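You operate a simulated robot arm through the tools that you are given. There is no shell and no other tool.

The job below is to be done with a simulated robot arm. You get a single attempt, and the scene is never put back.

TASK
Push the three sockets into their own holes in the red holder.
Fine: close the drawer.

Only the result counts: the job must be done as asked and must still hold three seconds after the hand-in. Knocking over, shifting, dropping, spilling or breaking anything else fails it.

THE ROBOT
A 6-joint arm with a two-finger gripper, fixed in place. Base frame: the origin is on the floor under the middle of its stand, x ahead of it, y to its left, z up; the work surface is at about z = 686. Lengths are in mm, angles in rad, forces in N, time in s.
It reaches about 1572 mm from its shoulder. Its first joint turns from -2.897 to 2.897 rad. Payload 2.45 kg.
The tool frame sits at the grasp point between the pads (the TCP): z along the fingers, y along the line on which they close. The tips reach 20 mm beyond it. The gripper opens to 140 mm; its body begins 168 mm behind the TCP.
Orientation is that of the tool frame in the base frame, as a unit quaternion [w, x, y, z]. With the fingers straight down and closing along the base's y, the tool's x points along the base's -x, its y along +y and its z along -z.

THE INTERFACE
- The arm moves only by the tool send_rows. Its argument "commands" is text: rows parted by semicolons, each of 7 numbers parted by spaces: the shift along the tool's x, y, z in units of 50 mm (1.0 is 50 mm), then the turn, a rotation vector about the tool's x, y, z in units of 4 degrees (1.0 is 4 degrees), then the opening in per cent of the stroke, from 0 (shut) to 100 (fully open). In form: x y z wx wy wz grip; .... A call has 1 to 20 rows; each row shifts and turns the commanded pose from where the row before left it, along the tool's axes as they then stand. A call with a number of a shift or a turn outside -1 to 1 is refused whole. Each row takes 0.2 s and may step no farther than 50 mm and 0.15 rad from the row before; otherwise, or with a gripper value out of range, the whole call is refused. A pose out of reach is approached as far as the arm can. The call stops where the force on the tool passes 40 N (or 10 N more than at its start, if that is more) or the arm is blocked; 0.2 s more then pass. The fingers move at their own pace (about 45 mm/s each) and stop on an object; they squeeze with about 21 N. The grip force told is the motor's: it shows also when the fingers shut on nothing. Time passes only in rows, and 0.2 s behind the last, so rows that do not move let the fingers close. It gives the time, the measured TCP pose, the force on the tool (base axes), the opening and the grip force at its end, in the units of the frame above (readings bear some noise), with the torque about the TCP (base axes, N m) and any sound that the robot's microphone picked up.
- Cameras (640 x 400 px; columns grow to the right, rows downward): "scene" is fixed at [224.5, 640.7, 1342.4]; the picture's right is [-0.49, -0.87, 0.00], its down [-0.40, 0.23, -0.89] and it looks along [0.77, -0.44, -0.45] (base axes); focal length 329 px, centre (320, 200). "wrist" rides on the gripper at [78, 11, -209] in the tool frame; the picture's right is [-0.14, 0.99, 0.00], its down [-0.92, -0.13, -0.37] and it looks along [-0.37, -0.05, 0.93] (tool axes); focal length 280 px, centre (320, 200). There is no depth. A picture from a camera that has moved, and an enlarged one, comes with that camera's place and axes in the base frame and with its lens. The place of the scene camera against the robot may be out by one fixed shift of up to 12 mm in any direction.
- grab_frame(camera): a new picture of that camera. The clock stands still meanwhile.
- inspect(camera, box): a new picture of the part [left, top, right, bottom] of that camera's present view, enlarged. The clock stands still meanwhile.
- hand_in(): hands the job in; it is judged then, once.

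Nothing tells you positions but the pictures and the camera data. Unless the task says otherwise, let go and move clear before handing in.

The tools are called after "Emit:" as name(argument=value, ...) on one line, values as JSON. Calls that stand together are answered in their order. send_rows: Moves the arm, as the interface text tells. Its arguments: {"type":"object","properties":{"commands":{"type":"string"}},"required":["commands"]} The other tools are called the same way: grab_frame (camera) takes a picture; inspect (camera, box) takes an enlarged picture of a part of a camera's view; hand_in () hands the job in.

At the start:

```text
time_s: 0.0
ee_pos: [861.5, 269.5, 1140.0]
ee_rot: [-0.001, 0.0, 1.0, 0.0]
contact_force: [-0.4, 0.3, 0.0]
torque: [0.0, -0.03, -0.05]
finger_gap: 140.0
gripper_force: 0.0
```

scene: 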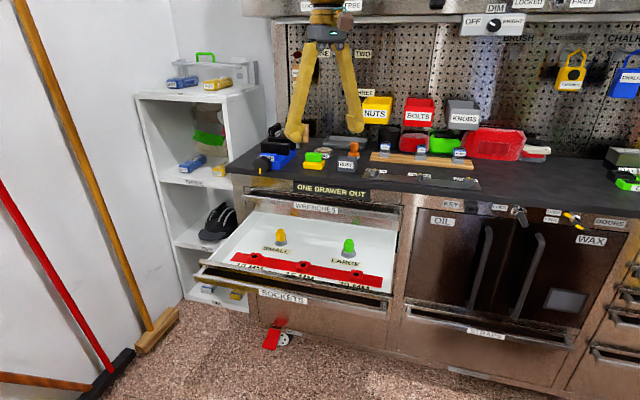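
wrist: 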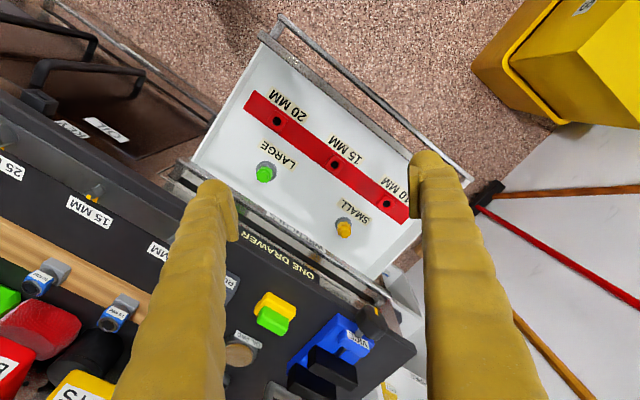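

I see an open drawer ("SOCKETS") with a red holder with holes marked 20, 15, 10 MM, and two socket-like things labelled SMALL and LARGE in the drawer, with more items on the bench. I'll look closer before moving.

Emit:
inspect(camera="scene", box=[190, 200, 410, 320])

Emit:
inspect(camera="scene", box=[230, 80, 550, 220])

Emit:
inspect(camera="wrist", box=[180, 60, 440, 260])

Emit:
inspect(camera="wrist", box=[0, 140, 260, 400])

Emit:
inspect(camera="wrist", box=[200, 200, 440, 400])

```text
2.91 times, centred on (300, 260) of scene
camera zoom: at [224.5, 640.7, 1342.4], right [-0.49, -0.87, 0.0], down [-0.4, 0.23, -0.89], along [0.77, -0.44, -0.45], focal length 956 px, centre (378, 26)
```

zoom: 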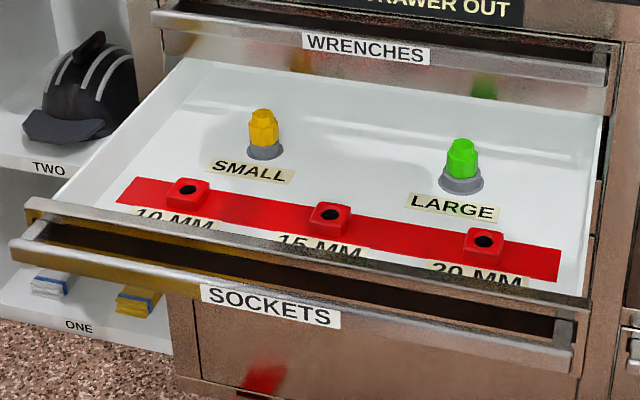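

```text
2.00 times, centred on (390, 150) of scene
camera zoom: at [224.5, 640.7, 1342.4], right [-0.49, -0.87, 0.0], down [-0.4, 0.23, -0.89], along [0.77, -0.44, -0.45], focal length 658 px, centre (180, 300)
```

zoom: 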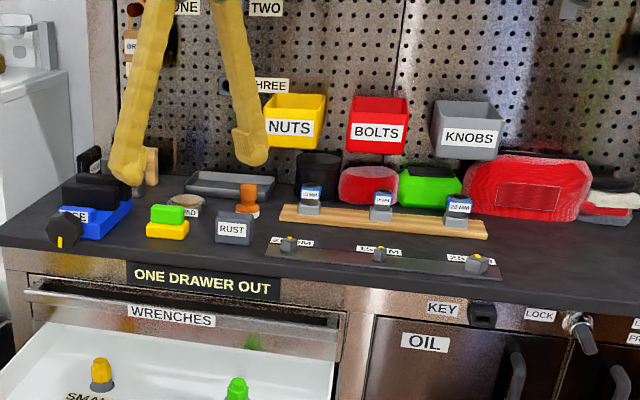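

```text
2.00 times, centred on (310, 160) of wrist
camera zoom: at [784.0, 280.0, 1347.7], right [0.14, 0.99, 0.0], down [0.92, -0.13, 0.37], along [0.37, -0.05, -0.93], focal length 561 px, centre (340, 280)
```

zoom: 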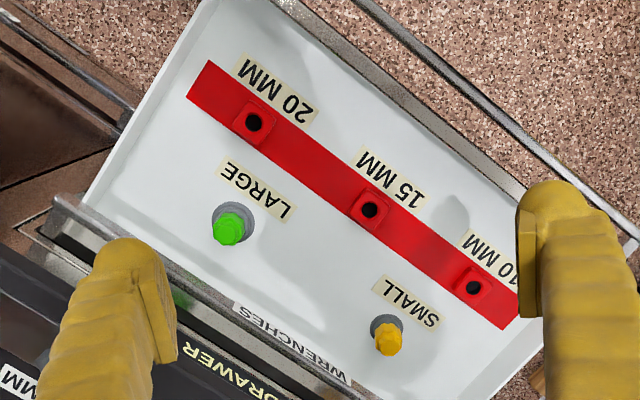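

```text
1.54 times, centred on (130, 270) of wrist
camera zoom: at [784.0, 280.0, 1347.7], right [0.14, 0.99, 0.0], down [0.92, -0.13, 0.37], along [0.37, -0.05, -0.93], focal length 431 px, centre (612, 92)
```

zoom: 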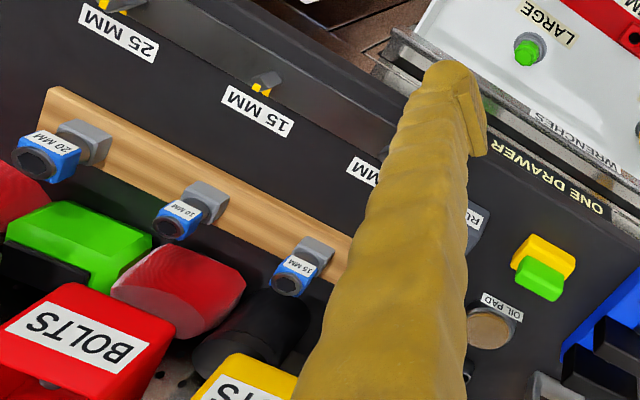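

```text
2.00 times, centred on (320, 300) of wrist
camera zoom: at [784.0, 280.0, 1347.7], right [0.14, 0.99, 0.0], down [0.92, -0.13, 0.37], along [0.37, -0.05, -0.93], focal length 561 px, centre (320, 0)
```

zoom: 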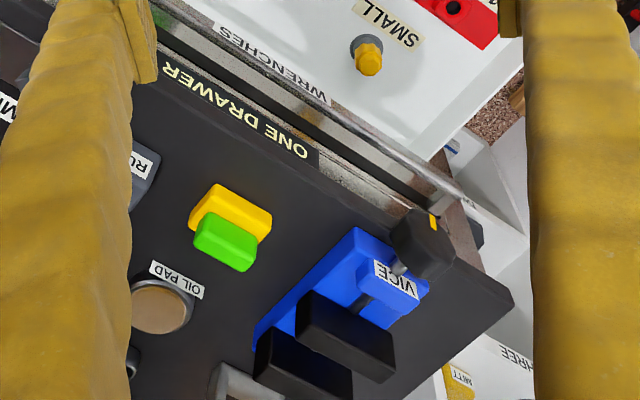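

The sockets appear to be the three blue-banded upright pieces on the wooden rail on the bench. I'll zoom in on their labels, the strip in front, and the holder before planning.

Emit:
inspect(camera="scene", box=[360, 135, 480, 195])

Emit:
inspect(camera="wrist", box=[0, 220, 150, 320])

Emit:
inspect(camera="wrist", box=[0, 140, 190, 270])

Emit:
inspect(camera="scene", box=[220, 215, 310, 285])

Emit:
inspect(camera="scene", box=[310, 215, 410, 300])

Emit:
inspect(camera="scene", box=[240, 120, 400, 220])

Emit:
inspect(camera="scene", box=[130, 40, 270, 140])

Emit:
inspect(camera="scene", box=[140, 130, 300, 360])

Emit:
inspect(camera="scene", box=[400, 180, 640, 380])

Emit:
inspect(camera="scene", box=[280, 0, 640, 140])

```text
5.33 times, centred on (420, 165) of scene
camera zoom: at [224.5, 640.7, 1342.4], right [-0.49, -0.87, 0.0], down [-0.4, 0.23, -0.89], along [0.77, -0.44, -0.45], focal length 1754 px, centre (-213, 387)
```

zoom: 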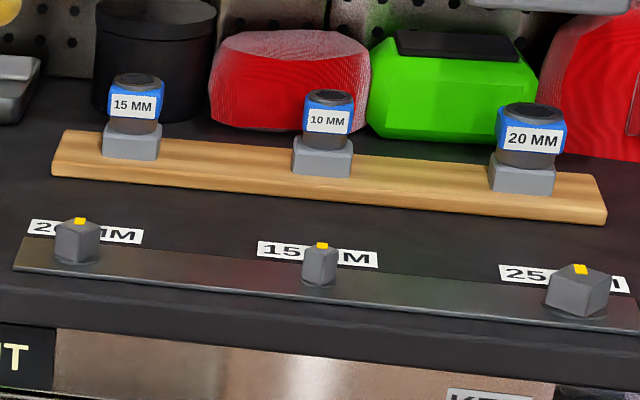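

```text
4.00 times, centred on (75, 270) of wrist
camera zoom: at [784.0, 280.0, 1347.7], right [0.14, 0.99, 0.0], down [0.92, -0.13, 0.37], along [0.37, -0.05, -0.93], focal length 1122 px, centre (1300, -80)
```

zoom: 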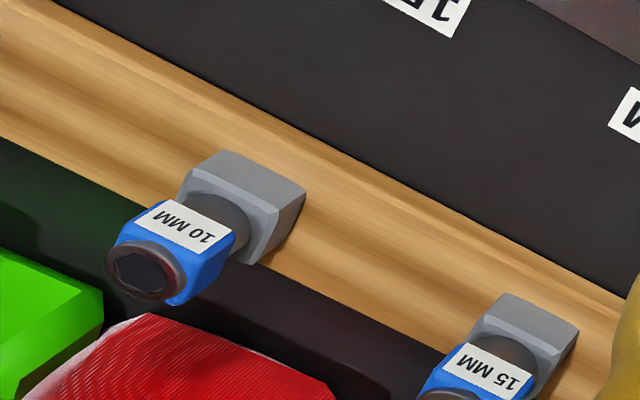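

```text
3.08 times, centred on (95, 205) of wrist
camera zoom: at [784.0, 280.0, 1347.7], right [0.14, 0.99, 0.0], down [0.92, -0.13, 0.37], along [0.37, -0.05, -0.93], focal length 863 px, centre (1012, 185)
```

zoom: 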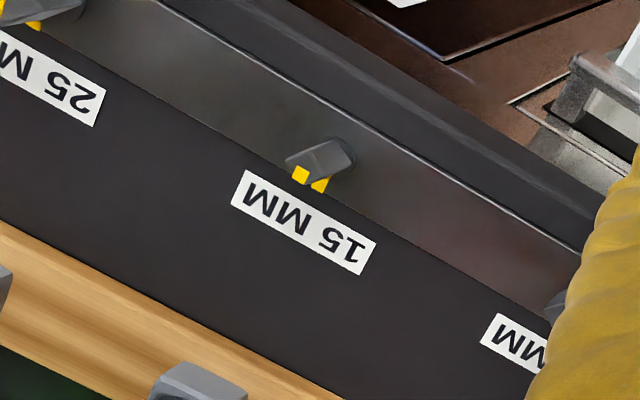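

```text
5.71 times, centred on (265, 250) of scene
camera zoom: at [224.5, 640.7, 1342.4], right [-0.49, -0.87, 0.0], down [-0.4, 0.23, -0.89], along [0.77, -0.44, -0.45], focal length 1879 px, centre (634, -86)
```

zoom: 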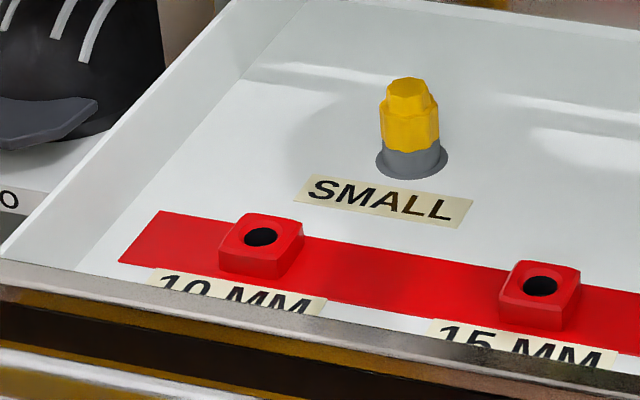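

```text
4.71 times, centred on (360, 258) of scene
camera zoom: at [224.5, 640.7, 1342.4], right [-0.49, -0.87, 0.0], down [-0.4, 0.23, -0.89], along [0.77, -0.44, -0.45], focal length 1547 px, centre (132, -71)
```

zoom: 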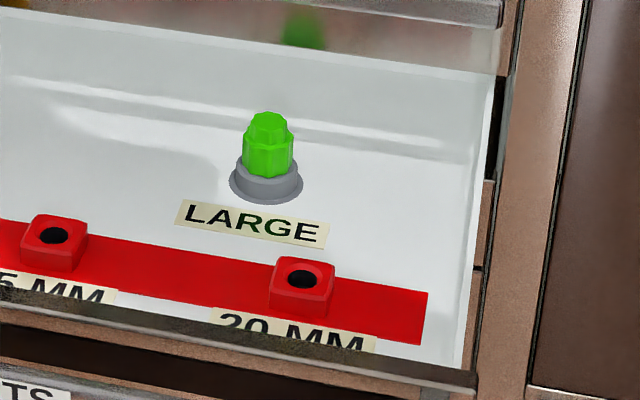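

```text
4.00 times, centred on (320, 170) of scene
camera zoom: at [224.5, 640.7, 1342.4], right [-0.49, -0.87, 0.0], down [-0.4, 0.23, -0.89], along [0.77, -0.44, -0.45], focal length 1315 px, centre (320, 320)
```

zoom: 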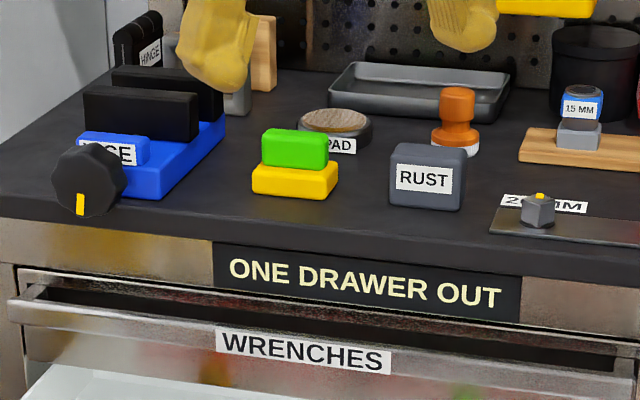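

```text
4.00 times, centred on (200, 90) of scene
camera zoom: at [224.5, 640.7, 1342.4], right [-0.49, -0.87, 0.0], down [-0.4, 0.23, -0.89], along [0.77, -0.44, -0.45], focal length 1315 px, centre (800, 640)
```

zoom: 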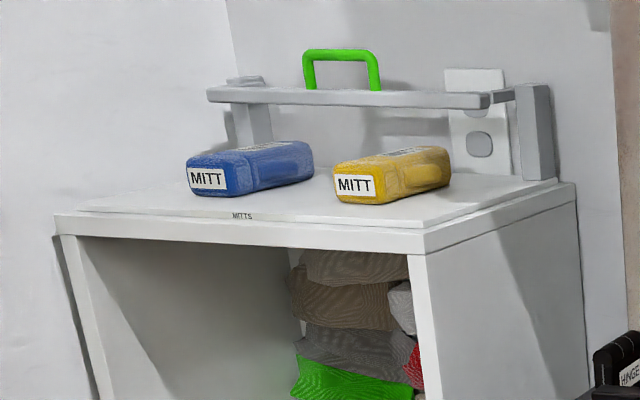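

```text
1.74 times, centred on (220, 245) of scene
camera zoom: at [224.5, 640.7, 1342.4], right [-0.49, -0.87, 0.0], down [-0.4, 0.23, -0.89], along [0.77, -0.44, -0.45], focal length 572 px, centre (494, 122)
```

zoom: 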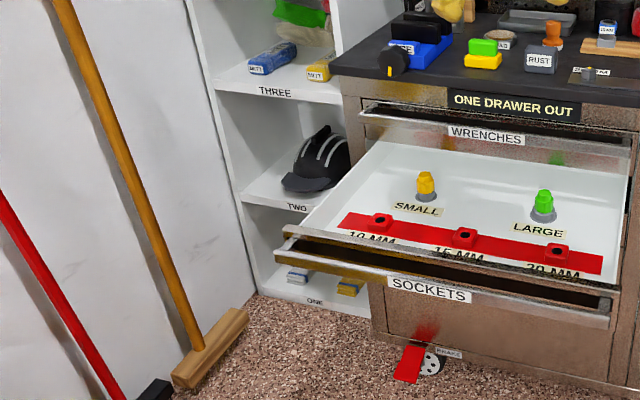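

```text
2.00 times, centred on (520, 280) of scene
camera zoom: at [224.5, 640.7, 1342.4], right [-0.49, -0.87, 0.0], down [-0.4, 0.23, -0.89], along [0.77, -0.44, -0.45], focal length 658 px, centre (-80, 40)
```

zoom: 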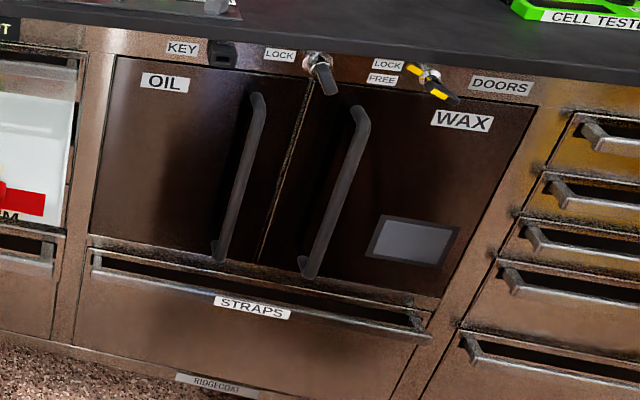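

```text
1.78 times, centred on (460, 70) of scene
camera zoom: at [224.5, 640.7, 1342.4], right [-0.49, -0.87, 0.0], down [-0.4, 0.23, -0.89], along [0.77, -0.44, -0.45], focal length 584 px, centre (71, 431)
```

zoom: 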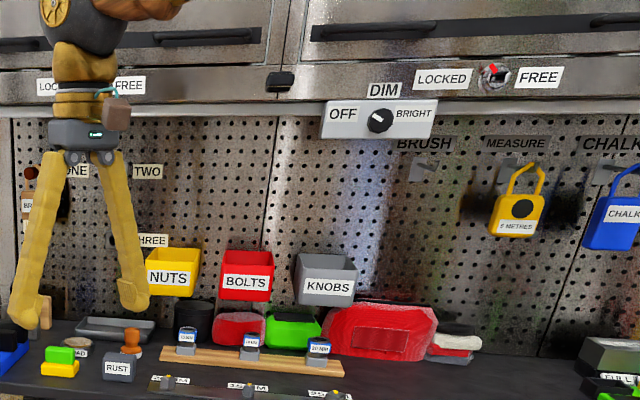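

The sockets (15, 10, 20 MM from left to right) stand on a rail on the bench at about z = 990, and the red holder in the drawer is at about z = 700, with the bench turned about 45° from the base axes. I'll turn the tool by 45° so that it closes along the rail, then look again.

Emit:
send_rows(commands="0 0 0 0 0 1 100;0 0 0 0 0 1 100;0 0 0 0 0 1 100;0 0 0 0 0 1 100;0 0 0 0 0 1 100;0 0 0 0 0 1 100;0 0 0 0 0 1 100;0 0 0 0 0 1 100;0 0 0 0 0 1 100;0 0 0 0 0 1 100;0 0 0 0 0 1 100;0 0 0 0 0 0.25 100;0 0 0 0 0 0 100")

```text
time_s: 2.8
ee_pos: [860.3, 268.1, 1138.8]
ee_rot: [-0.001, 0.383, 0.924, 0.0]
contact_force: [0.2, 1.0, 0.2]
torque: [-0.01, -0.01, -0.04]
finger_gap: 139.9
gripper_force: 0.1
```

Emit:
grab_frame(camera="wrist")

Emit:
grab_frame(camera="scene")

```text
taken
camera wrist: at [814.5, 332.1, 1347.0], right [0.8, 0.6, 0.0], down [0.56, -0.74, 0.37], along [0.22, -0.29, -0.93], focal length 280 px, centre (320, 200)
```

wrist: 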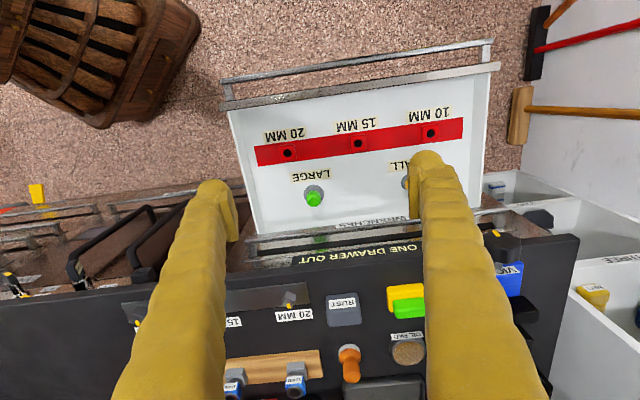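

```text
taken
```

scene: 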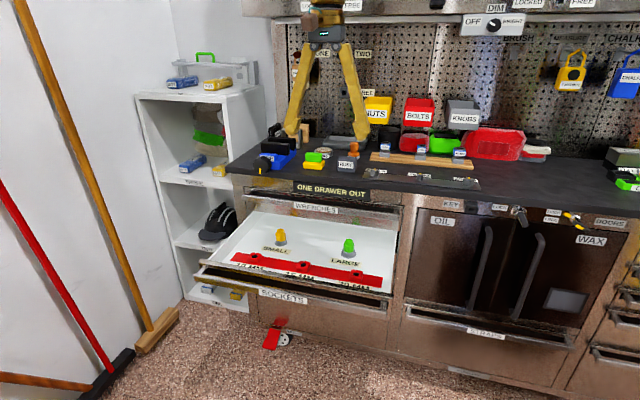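

The tool is now aligned with the bench, and the drawer and rail run along about 45° in the base frame. I'll move to just in front of and above the sockets for a closer wrist look, well clear of the bench items.

Emit:
send_rows(commands="-0.758 -0.513 0 0 0 0 100;-0.758 -0.513 0 0 0 0 100;-0.758 -0.513 0 0 0 0 100;-0.758 -0.513 0 0 0 0 100;-0.758 -0.513 0 0 0 0 100;-0.758 -0.513 0 0 0 0 100;-0.758 -0.513 0 0 0 0 100;-0.758 -0.513 0 0 0 0 100;-0.758 -0.513 0 0 0 0 100;0 0 0 0 0 0 100")

Emit:
grab_frame(camera="wrist")

Emit:
grab_frame(camera="scene")

```text
time_s: 5.0
ee_pos: [937.5, -121.3, 1140.8]
ee_rot: [0.001, 0.376, 0.927, 0.0]
contact_force: [0.3, -0.2, 0.2]
torque: [0.02, -0.02, -0.04]
finger_gap: 140.1
gripper_force: 0.1
```

```text
taken
camera wrist: at [890.2, -57.6, 1349.1], right [0.79, 0.61, 0.0], down [0.57, -0.73, 0.37], along [0.23, -0.29, -0.93], focal length 280 px, centre (320, 200)
```

wrist: 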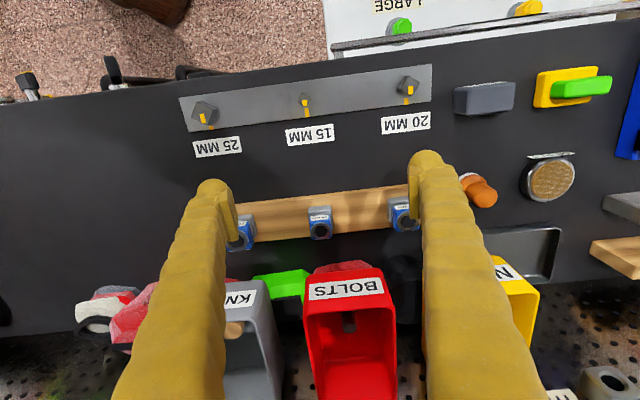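

```text
taken
```

scene: 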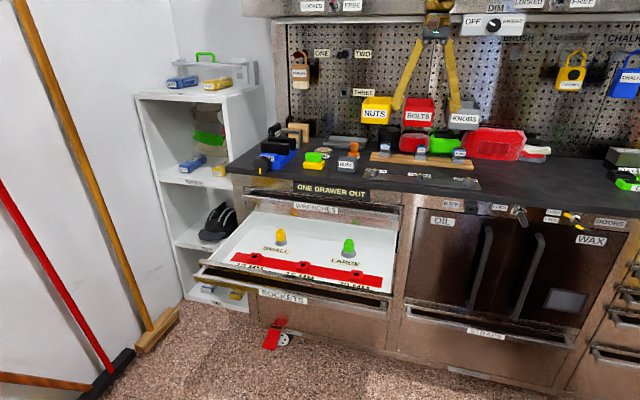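

I'm now in front of and above the rail with the three sockets in view. I'll let the arm settle, then zoom in on the sockets and the bins behind.

Emit:
send_rows(commands="0 0 0 0 0 0 100;0 0 0 0 0 0 100")

Emit:
inspect(camera="wrist", box=[220, 160, 420, 285])

Emit:
inspect(camera="wrist", box=[280, 190, 360, 240])

Emit:
inspect(camera="scene", box=[360, 0, 520, 180])

```text
time_s: 5.6
ee_pos: [938.8, -121.9, 1143.3]
ee_rot: [0.004, 0.377, 0.926, 0.0]
contact_force: [-0.7, 0.5, 0.0]
torque: [0.0, -0.02, 0.01]
finger_gap: 139.9
gripper_force: 0.0
```

```text
3.20 times, centred on (320, 222) of wrist
camera zoom: at [889.6, -59.6, 1351.0], right [0.79, 0.61, 0.0], down [0.57, -0.73, 0.37], along [0.23, -0.29, -0.93], focal length 897 px, centre (320, 128)
```

zoom: 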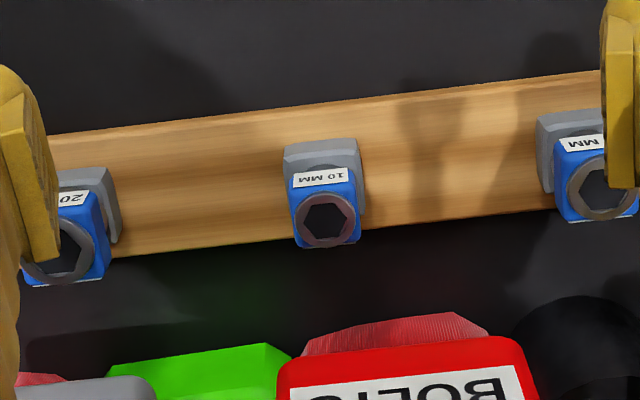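

```text
8.00 times, centred on (320, 215) of wrist
camera zoom: at [889.6, -59.6, 1351.0], right [0.79, 0.61, 0.0], down [0.57, -0.73, 0.37], along [0.23, -0.29, -0.93], focal length 2243 px, centre (320, 80)
```

zoom: 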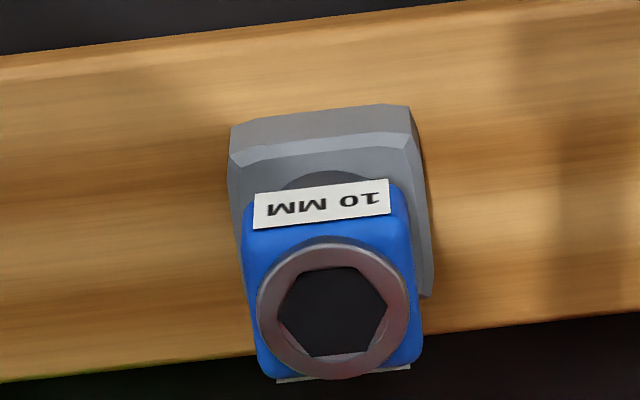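

```text
2.22 times, centred on (440, 90) of scene
camera zoom: at [224.5, 640.7, 1342.4], right [-0.49, -0.87, 0.0], down [-0.4, 0.23, -0.89], along [0.77, -0.44, -0.45], focal length 731 px, centre (53, 444)
```

zoom: 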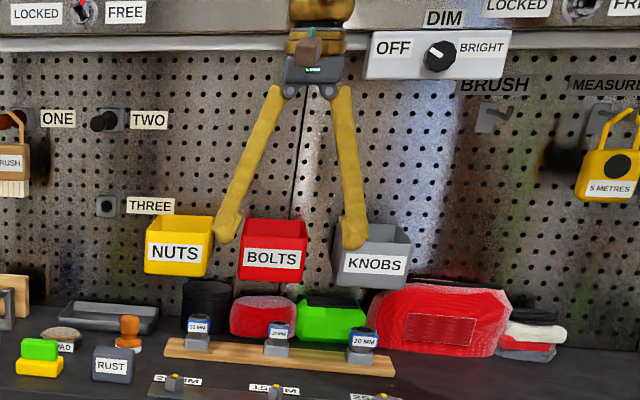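

The 10 MM socket's top is around (1006, -207, 990), but the BOLTS bin hangs close behind it. I need to know how far the bin rims reach out before I come down, so I'll zoom in on them.

Emit:
inspect(camera="wrist", box=[200, 240, 520, 400])

Emit:
inspect(camera="scene", box=[360, 85, 500, 170])

```text
2.00 times, centred on (360, 320) of wrist
camera zoom: at [889.6, -59.6, 1351.0], right [0.79, 0.61, 0.0], down [0.57, -0.73, 0.37], along [0.23, -0.29, -0.93], focal length 561 px, centre (240, -40)
```

zoom: 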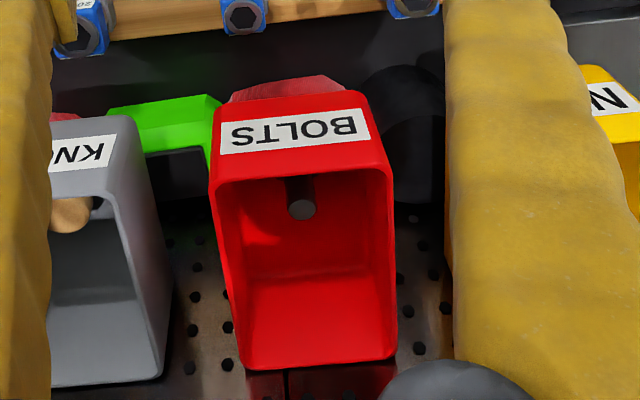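

```text
4.57 times, centred on (430, 128) of scene
camera zoom: at [224.5, 640.7, 1342.4], right [-0.49, -0.87, 0.0], down [-0.4, 0.23, -0.89], along [0.77, -0.44, -0.45], focal length 1503 px, centre (-183, 531)
```

zoom: 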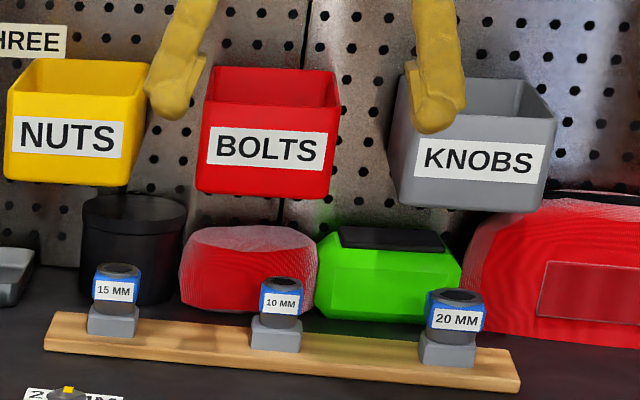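

The bins' front faces stand about 35 mm behind the socket line, and the overhead cabinet with its DIM panel may jut out above it. A straight-down approach looks tight, so I'll lean the gripper outward by about 30° in place and check the overhang with the tilted wrist camera.

Emit:
send_rows(commands="0 0 0 0 -1 0 100;0 0 0 0 -1 0 100;0 0 0 0 -1 0 100;0 0 0 0 -1 0 100;0 0 0 0 -1 0 100;0 0 0 0 -1 0 100;0 0 0 0 -1 0 100;0 0 0 0 -0.5 0 100;0 0 0 0 0 0 100;0 0 0 0 0 0 100")

Emit:
grab_frame(camera="wrist")

Emit:
grab_frame(camera="scene")

```text
time_s: 7.8
ee_pos: [937.8, -135.7, 1139.1]
ee_rot: [0.238, 0.37, 0.892, -0.1]
contact_force: [0.1, -1.0, -0.3]
torque: [0.04, 0.03, 0.01]
finger_gap: 140.1
gripper_force: 0.1
```

```text
taken
camera wrist: at [825.9, -5.9, 1279.6], right [0.78, 0.62, 0.07], down [0.34, -0.52, 0.78], along [0.52, -0.59, -0.62], focal length 280 px, centre (320, 200)
```

wrist: 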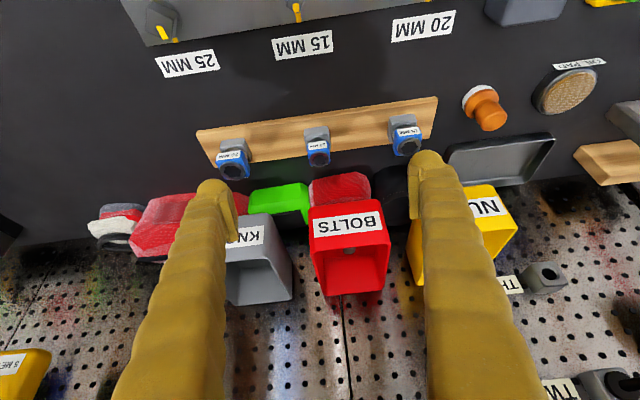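

```text
taken
```

scene: 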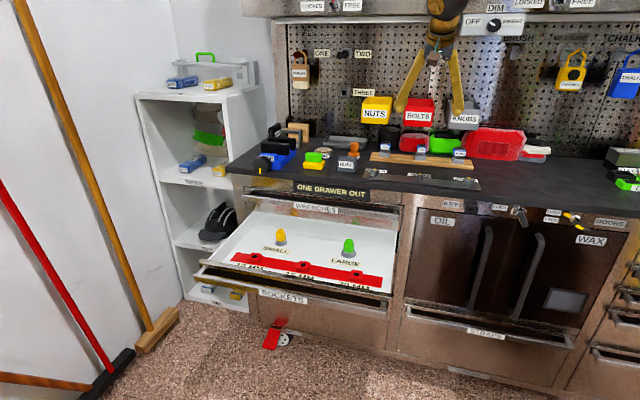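

Leaning at 30° the arm sits cleanly in front of the cabinet, and the commanded and measured poses now agree. I'll use this view to pin down the socket positions and heights.

Emit:
inspect(camera="wrist", box=[280, 110, 360, 160])

Emit:
inspect(camera="wrist", box=[190, 115, 270, 165])

Emit:
inspect(camera="wrist", box=[370, 100, 450, 150])

Emit:
inspect(camera="scene", box=[340, 0, 540, 125])

```text
8.00 times, centred on (320, 135) of wrist
camera zoom: at [825.9, -5.9, 1279.6], right [0.78, 0.62, 0.07], down [0.34, -0.52, 0.78], along [0.52, -0.59, -0.62], focal length 2243 px, centre (320, 720)
```

zoom: 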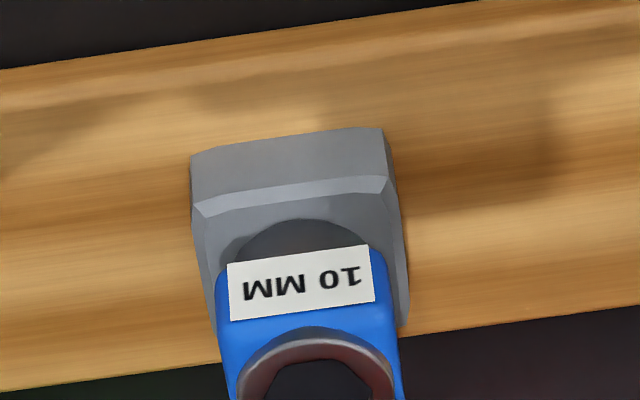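

```text
8.00 times, centred on (230, 140) of wrist
camera zoom: at [825.9, -5.9, 1279.6], right [0.78, 0.62, 0.07], down [0.34, -0.52, 0.78], along [0.52, -0.59, -0.62], focal length 2243 px, centre (1040, 680)
```

zoom: 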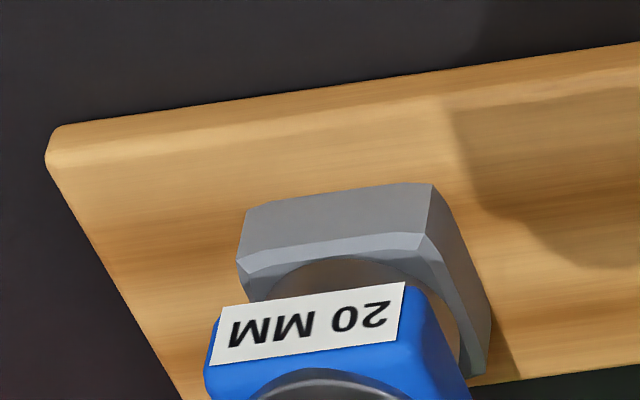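

```text
8.00 times, centred on (410, 125) of wrist
camera zoom: at [825.9, -5.9, 1279.6], right [0.78, 0.62, 0.07], down [0.34, -0.52, 0.78], along [0.52, -0.59, -0.62], focal length 2243 px, centre (-400, 800)
```

zoom: 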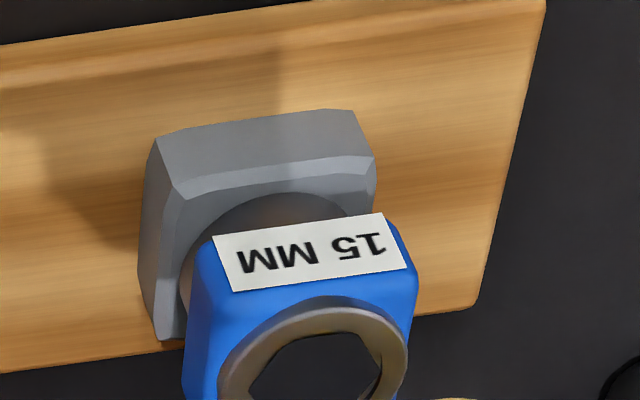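

```text
3.20 times, centred on (440, 62) of scene
camera zoom: at [224.5, 640.7, 1342.4], right [-0.49, -0.87, 0.0], down [-0.4, 0.23, -0.89], along [0.77, -0.44, -0.45], focal length 1052 px, centre (-64, 640)
```

zoom: 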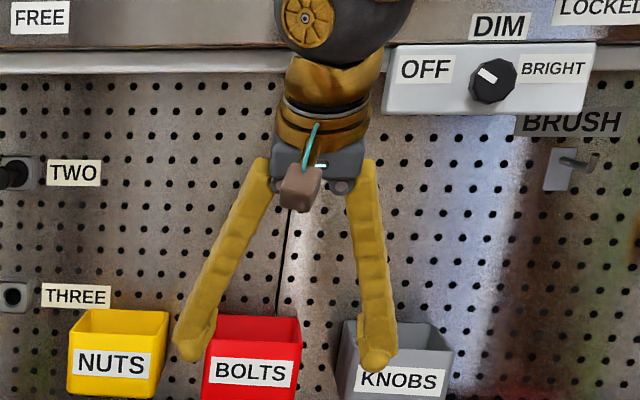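

The 10 MM socket's axis is at about (1006, -206) with its top near z = 990–998. I'll narrow the fingers to 70 mm, then come down along the outside to just above socket height and look again.

Emit:
send_rows(commands="0 0 0 0 0 0 50;0 0 0 0 0 0 50;0 0 0 0 0 0 50;0 0 0 0 0 0 50;0 0 0 0 0 0 50;0.0825 0 0.553 0 0 0 50;0.0825 0 0.553 0 0 0 50;0.0825 0 0.553 0 0 0 50;0.0825 0 0.553 0 0 0 50;0 0 0 0 0 0 50;0 0 0 0 0 0 50")

Emit:
grab_frame(camera="wrist")

Emit:
inspect(camera="scene", box=[360, 85, 500, 185])

Emit:
grab_frame(camera="scene")

```text
time_s: 10.2
ee_pos: [965.3, -163.4, 1034.1]
ee_rot: [0.239, 0.37, 0.892, -0.099]
contact_force: [-0.1, 0.1, 1.2]
torque: [0.02, 0.02, 0.0]
finger_gap: 70.0
gripper_force: 0.1
```

```text
taken
camera wrist: at [852.7, -33.6, 1176.3], right [0.78, 0.62, 0.07], down [0.34, -0.52, 0.78], along [0.52, -0.59, -0.62], focal length 280 px, centre (320, 200)
```

wrist: 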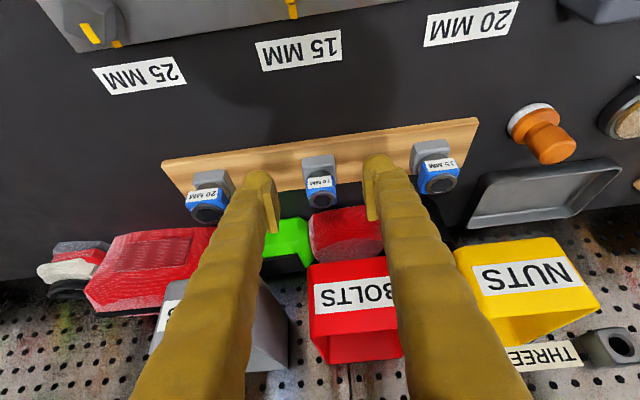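

```text
4.00 times, centred on (430, 135) of scene
camera zoom: at [224.5, 640.7, 1342.4], right [-0.49, -0.87, 0.0], down [-0.4, 0.23, -0.89], along [0.77, -0.44, -0.45], focal length 1315 px, centre (-120, 460)
```

zoom: 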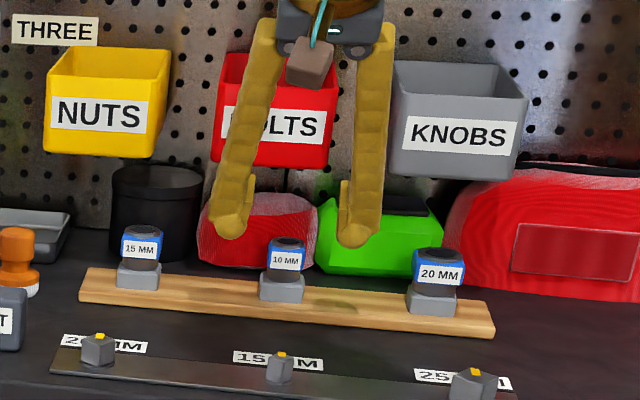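

```text
taken
```

scene: 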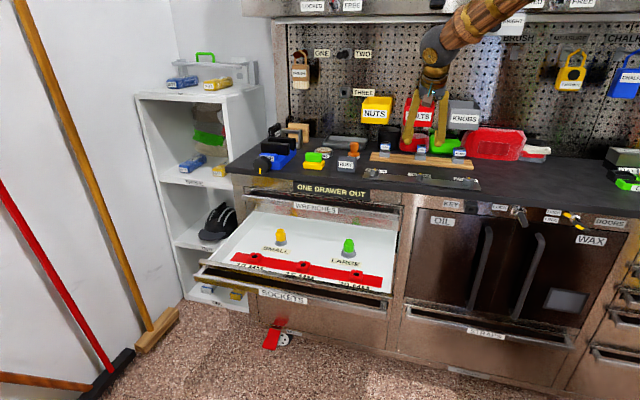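

Emit:
inspect(camera="wrist", box=[270, 140, 390, 215])

Emit:
inspect(camera="scene", box=[395, 130, 455, 168])

```text
5.33 times, centred on (330, 178) of wrist
camera zoom: at [852.7, -33.6, 1176.3], right [0.78, 0.62, 0.07], down [0.34, -0.52, 0.78], along [0.52, -0.59, -0.62], focal length 1495 px, centre (267, 320)
```

zoom: 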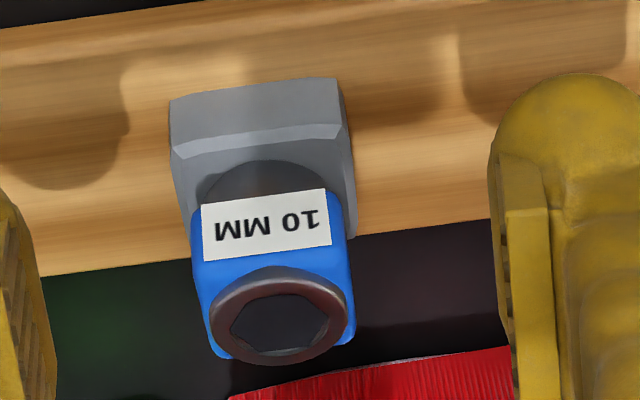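

```text
10.53 times, centred on (425, 149) of scene
camera zoom: at [224.5, 640.7, 1342.4], right [-0.49, -0.87, 0.0], down [-0.4, 0.23, -0.89], along [0.77, -0.44, -0.45], focal length 3461 px, centre (-785, 737)
```

zoom: 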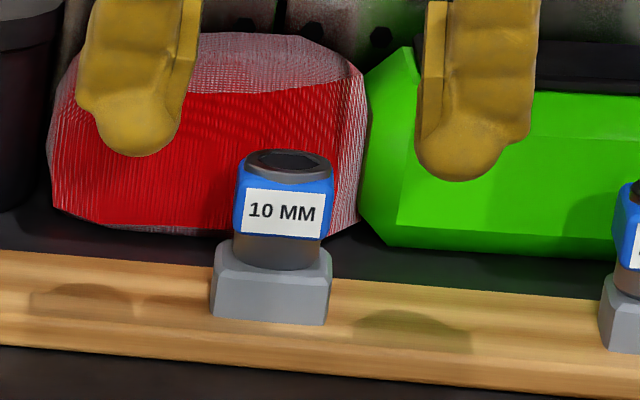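

The zoom shows each socket as a blue square band on a round neck standing in a grey block, with room below the band for the finger tips. I'll move three-quarters of the way onto the 10 MM socket and check alignment.

Emit:
send_rows(commands="-0.13 -0.005 0.335 0 0 0 50;-0.13 -0.005 0.335 0 0 0 50;-0.13 -0.005 0.335 0 0 0 50;0 0 0 0 0 0 50;0 0 0 0 0 0 50")

Emit:
inspect(camera="scene", box=[395, 130, 455, 168])

Emit:
grab_frame(camera="wrist")

Emit:
inspect(camera="wrist", box=[250, 140, 390, 228])

```text
time_s: 11.4
ee_pos: [997.6, -195.1, 1000.5]
ee_rot: [0.239, 0.37, 0.892, -0.099]
contact_force: [0.5, 0.2, 0.5]
torque: [-0.01, -0.04, 0.01]
finger_gap: 70.0
gripper_force: 0.0
```

```text
10.53 times, centred on (425, 149) of scene
camera zoom: at [224.5, 640.7, 1342.4], right [-0.49, -0.87, 0.0], down [-0.4, 0.23, -0.89], along [0.77, -0.44, -0.45], focal length 3461 px, centre (-785, 737)
```

zoom: 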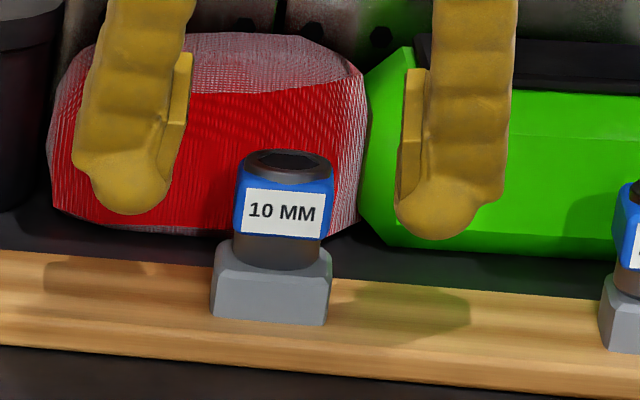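

```text
taken
camera wrist: at [884.9, -66.2, 1142.5], right [0.78, 0.62, 0.07], down [0.34, -0.52, 0.78], along [0.52, -0.59, -0.62], focal length 280 px, centre (320, 200)
```

wrist: 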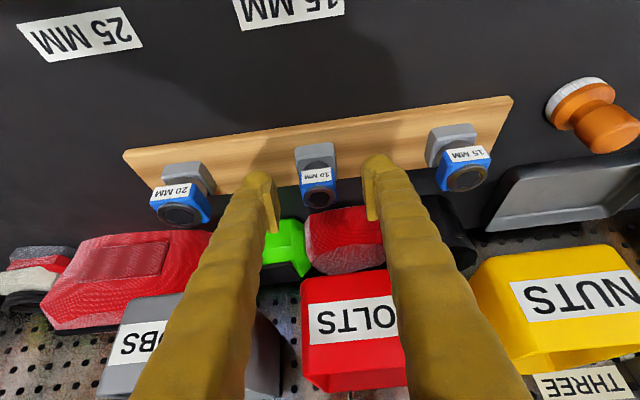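

```text
4.55 times, centred on (320, 184) of wrist
camera zoom: at [884.9, -66.2, 1142.5], right [0.78, 0.62, 0.07], down [0.34, -0.52, 0.78], along [0.52, -0.59, -0.62], focal length 1274 px, centre (320, 273)
```

zoom: 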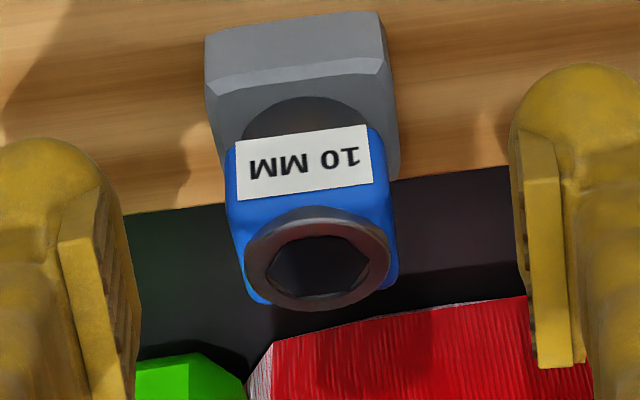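

The fingers straddle the 10 MM socket evenly and everything is clear. I'll drop the last 10 mm and close on the blue band.

Emit:
send_rows(commands="-0.027 -0.02 0.258 0 0 0 50;0 0 0 0 0 0 50;0 0 0 0 0 0 0;0 0 0 0 0 0 0;0 0 0 0 0 0 0;0 0 0 0 0 0 0;0 0 0 0 0 0 0")

Emit:
inspect(camera="scene", box=[395, 130, 455, 168])

Emit:
inspect(camera="wrist", box=[250, 140, 390, 228])

```text
time_s: 13.0
ee_pos: [1004.0, -201.1, 991.5]
ee_rot: [0.239, 0.37, 0.892, -0.1]
contact_force: [0.8, -0.8, -0.1]
torque: [-0.01, -0.03, -0.03]
finger_gap: 30.0
gripper_force: 20.8
```

```text
10.53 times, centred on (425, 149) of scene
camera zoom: at [224.5, 640.7, 1342.4], right [-0.49, -0.87, 0.0], down [-0.4, 0.23, -0.89], along [0.77, -0.44, -0.45], focal length 3461 px, centre (-785, 737)
```

zoom: 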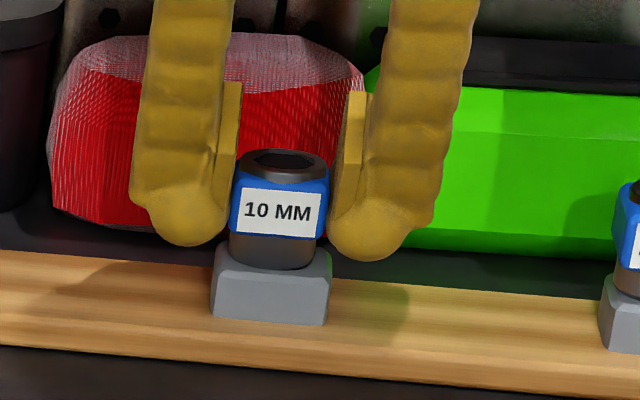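

```text
4.55 times, centred on (320, 184) of wrist
camera zoom: at [890.3, -71.9, 1132.0], right [0.78, 0.62, 0.07], down [0.34, -0.52, 0.78], along [0.52, -0.59, -0.62], focal length 1274 px, centre (320, 273)
```

zoom: 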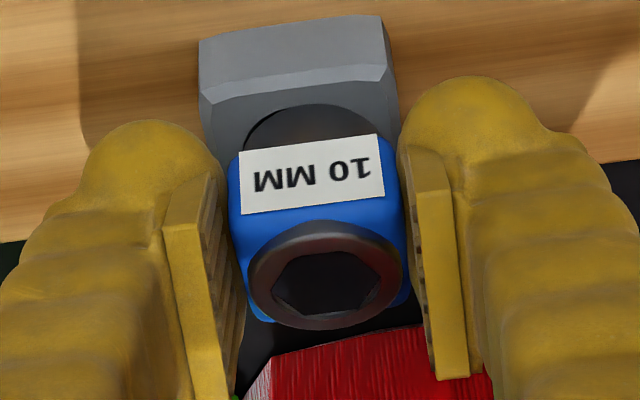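

The 10 MM socket is gripped (30 mm gap, 21 N). I'll lift it slowly and check that it comes out of its block.

Emit:
send_rows(commands="-0.05 0 -0.0866 0 0 0 0;-0.05 0 -0.0866 0 0 0 0;-0.05 0 -0.0866 0 0 0 0;-0.05 0 -0.0866 0 0 0 0;-0.05 0 -0.0866 0 0 0 0;-0.05 0 -0.0866 0 0 0 0;0 0 0 0 0 0 0")

Emit:
inspect(camera="scene", box=[395, 120, 459, 160])

```text
time_s: 14.6
ee_pos: [1002.1, -202.0, 1020.8]
ee_rot: [0.239, 0.37, 0.892, -0.099]
contact_force: [-0.3, 0.5, -3.4]
torque: [0.0, 0.02, -0.01]
finger_gap: 30.1
gripper_force: 21.3
```

```text
10.00 times, centred on (427, 140) of scene
camera zoom: at [224.5, 640.7, 1342.4], right [-0.49, -0.87, 0.0], down [-0.4, 0.23, -0.89], along [0.77, -0.44, -0.45], focal length 3288 px, centre (-750, 800)
```

zoom: 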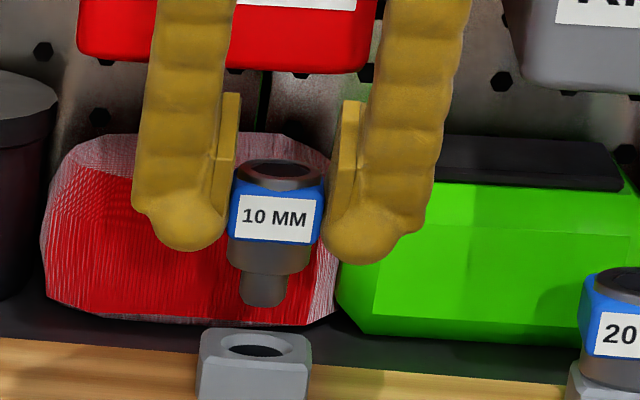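

The 10 MM socket is out: it has a thin stem (about 15 mm) below the neck that goes into the hole. I'll carry it up and outward, then over in front of the bench above the drawer's 10 MM hole at a safe height.

Emit:
send_rows(commands="0.483 0 -0.683 0 0 0 0;0.483 0 -0.683 0 0 0 0;0.483 0 -0.683 0 0 0 0;0.483 0 -0.683 0 0 0 0;0 0 0 0 0 0 0")

Emit:
send_rows(commands="0.325 0.798 -0.1875 0 0 0 0;0.325 0.798 -0.1875 0 0 0 0;0.325 0.798 -0.1875 0 0 0 0;0.325 0.798 -0.1875 0 0 0 0;0.325 0.798 -0.1875 0 0 0 0;0.325 0.798 -0.1875 0 0 0 0;0.325 0.798 -0.1875 0 0 0 0;0.325 0.798 -0.1875 0 0 0 0;0.325 0.798 -0.1875 0 0 0 0;0.325 0.798 -0.1875 0 0 0 0;0.325 0.798 -0.1875 0 0 0 0;0.325 0.798 -0.1875 0 0 0 0;0 0 0 0 0 0 0;0 0 0 0 0 0 0")

Emit:
grab_frame(camera="wrist")

Emit:
grab_frame(camera="scene")

```text
time_s: 15.8
ee_pos: [894.9, -95.0, 1086.3]
ee_rot: [0.239, 0.37, 0.892, -0.099]
contact_force: [-0.2, -0.1, -1.9]
torque: [0.0, 0.02, -0.01]
finger_gap: 29.9
gripper_force: 21.0
```

```text
time_s: 18.8
ee_pos: [1076.6, 403.3, 1088.6]
ee_rot: [0.239, 0.369, 0.893, -0.099]
contact_force: [-0.3, 0.1, -4.0]
torque: [0.05, 0.03, 0.03]
finger_gap: 29.9
gripper_force: 21.1
```

```text
taken
camera wrist: at [963.2, 533.0, 1230.9], right [0.78, 0.62, 0.07], down [0.34, -0.52, 0.78], along [0.52, -0.59, -0.62], focal length 280 px, centre (320, 200)
```

wrist: 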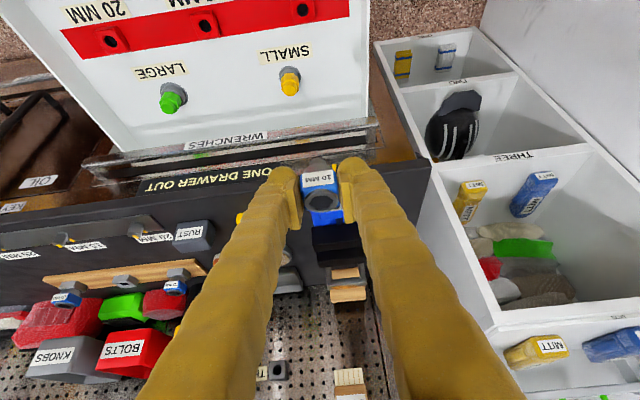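

```text
taken
```

scene: 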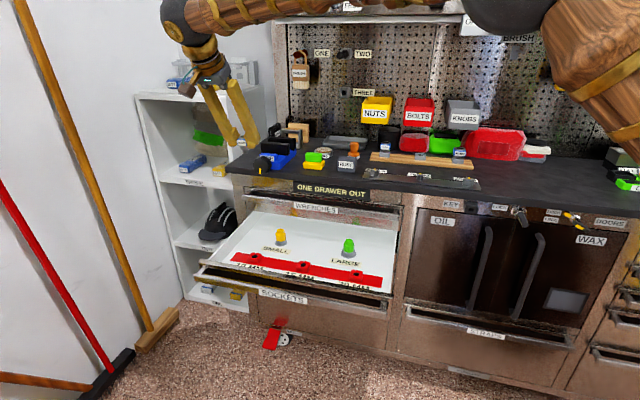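

The holder's 10 MM hole is at about (1073, 407) with its top near z = 699, and the drawer front is about 115 mm outward of it, so there is room for the leaning fingers. I'll descend to about 60 mm above it and check.

Emit:
send_rows(commands="0.431 0.003 0.701 0 0 0 0;0.431 0.003 0.701 0 0 0 0;0.431 0.003 0.701 0 0 0 0;0.431 0.003 0.701 0 0 0 0;0.431 0.003 0.701 0 0 0 0;0.431 0.003 0.701 0 0 0 0;0.431 0.003 0.701 0 0 0 0;0 0 0 0 0 0 0;0 0 0 0 0 0 0")

Emit:
grab_frame(camera="wrist")

Emit:
grab_frame(camera="scene")

Emit:
inspect(camera="scene", box=[220, 210, 316, 270])

```text
time_s: 20.8
ee_pos: [1068.4, 409.1, 805.3]
ee_rot: [0.239, 0.37, 0.892, -0.099]
contact_force: [-0.4, 0.8, -2.6]
torque: [0.04, 0.01, 0.0]
finger_gap: 30.1
gripper_force: 20.7
```

```text
taken
camera wrist: at [956.7, 539.5, 946.6], right [0.78, 0.62, 0.07], down [0.34, -0.52, 0.78], along [0.52, -0.59, -0.62], focal length 280 px, centre (320, 200)
```

wrist: 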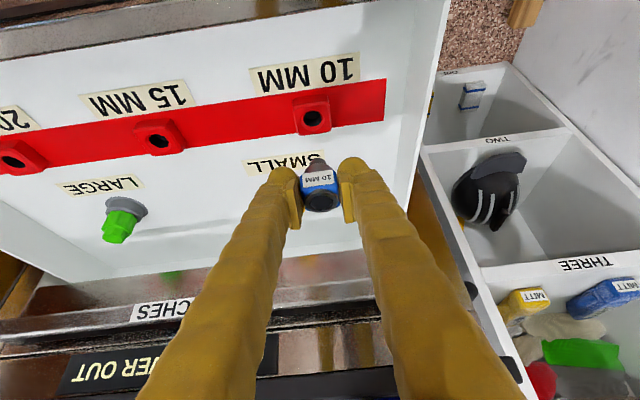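

```text
taken
```

scene: 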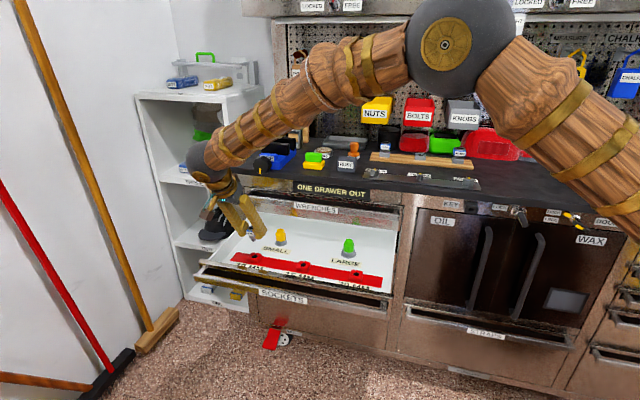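

```text
6.67 times, centred on (268, 240) of scene
camera zoom: at [224.5, 640.7, 1342.4], right [-0.49, -0.87, 0.0], down [-0.4, 0.23, -0.89], along [0.77, -0.44, -0.45], focal length 2192 px, centre (667, -67)
```

zoom: 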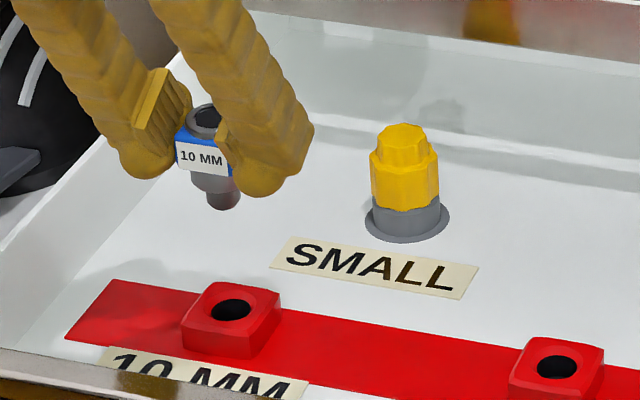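

The stem is almost directly above the 10 MM hole (about 2 mm off by my estimate). I'll correct that and lower to a few millimetres above the red block to check from the scene camera.

Emit:
send_rows(commands="0.138 0.0115 0.255 0 0 0 0;0.138 0.0115 0.255 0 0 0 0;0.138 0.0115 0.255 0 0 0 0;0.138 0.0115 0.255 0 0 0 0;0 0 0 0 0 0 0;0 0 0 0 0 0 0")

Emit:
inspect(camera="scene", box=[232, 230, 280, 260])

Emit:
inspect(camera="wrist", box=[240, 90, 400, 230])

```text
time_s: 22.2
ee_pos: [1073.8, 409.0, 747.9]
ee_rot: [0.24, 0.369, 0.893, -0.098]
contact_force: [0.6, -1.6, 14.9]
torque: [-0.16, -0.17, -0.02]
finger_gap: 30.5
gripper_force: 21.3
```

```text
13.33 times, centred on (256, 245) of scene
camera zoom: at [224.5, 640.7, 1342.4], right [-0.49, -0.87, 0.0], down [-0.4, 0.23, -0.89], along [0.77, -0.44, -0.45], focal length 4384 px, centre (1173, -400)
```

zoom: 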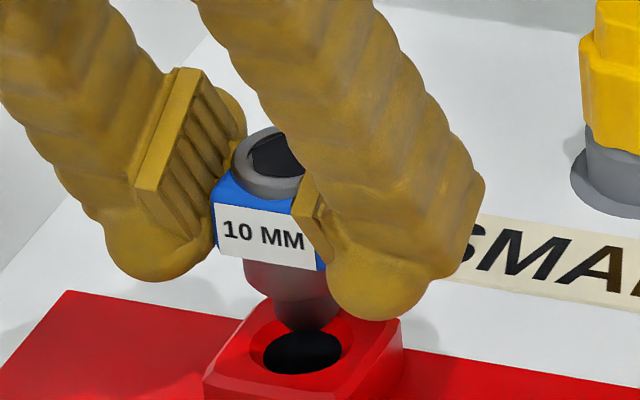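

```text
2.86 times, centred on (320, 160) of wrist
camera zoom: at [960.8, 538.1, 889.7], right [0.78, 0.62, 0.07], down [0.34, -0.52, 0.78], along [0.52, -0.59, -0.62], focal length 801 px, centre (320, 314)
```

zoom: 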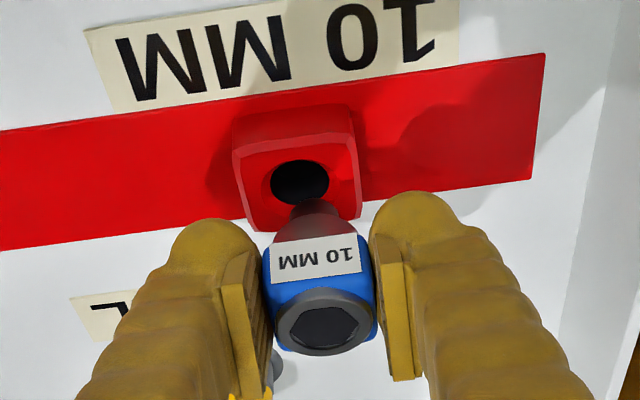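

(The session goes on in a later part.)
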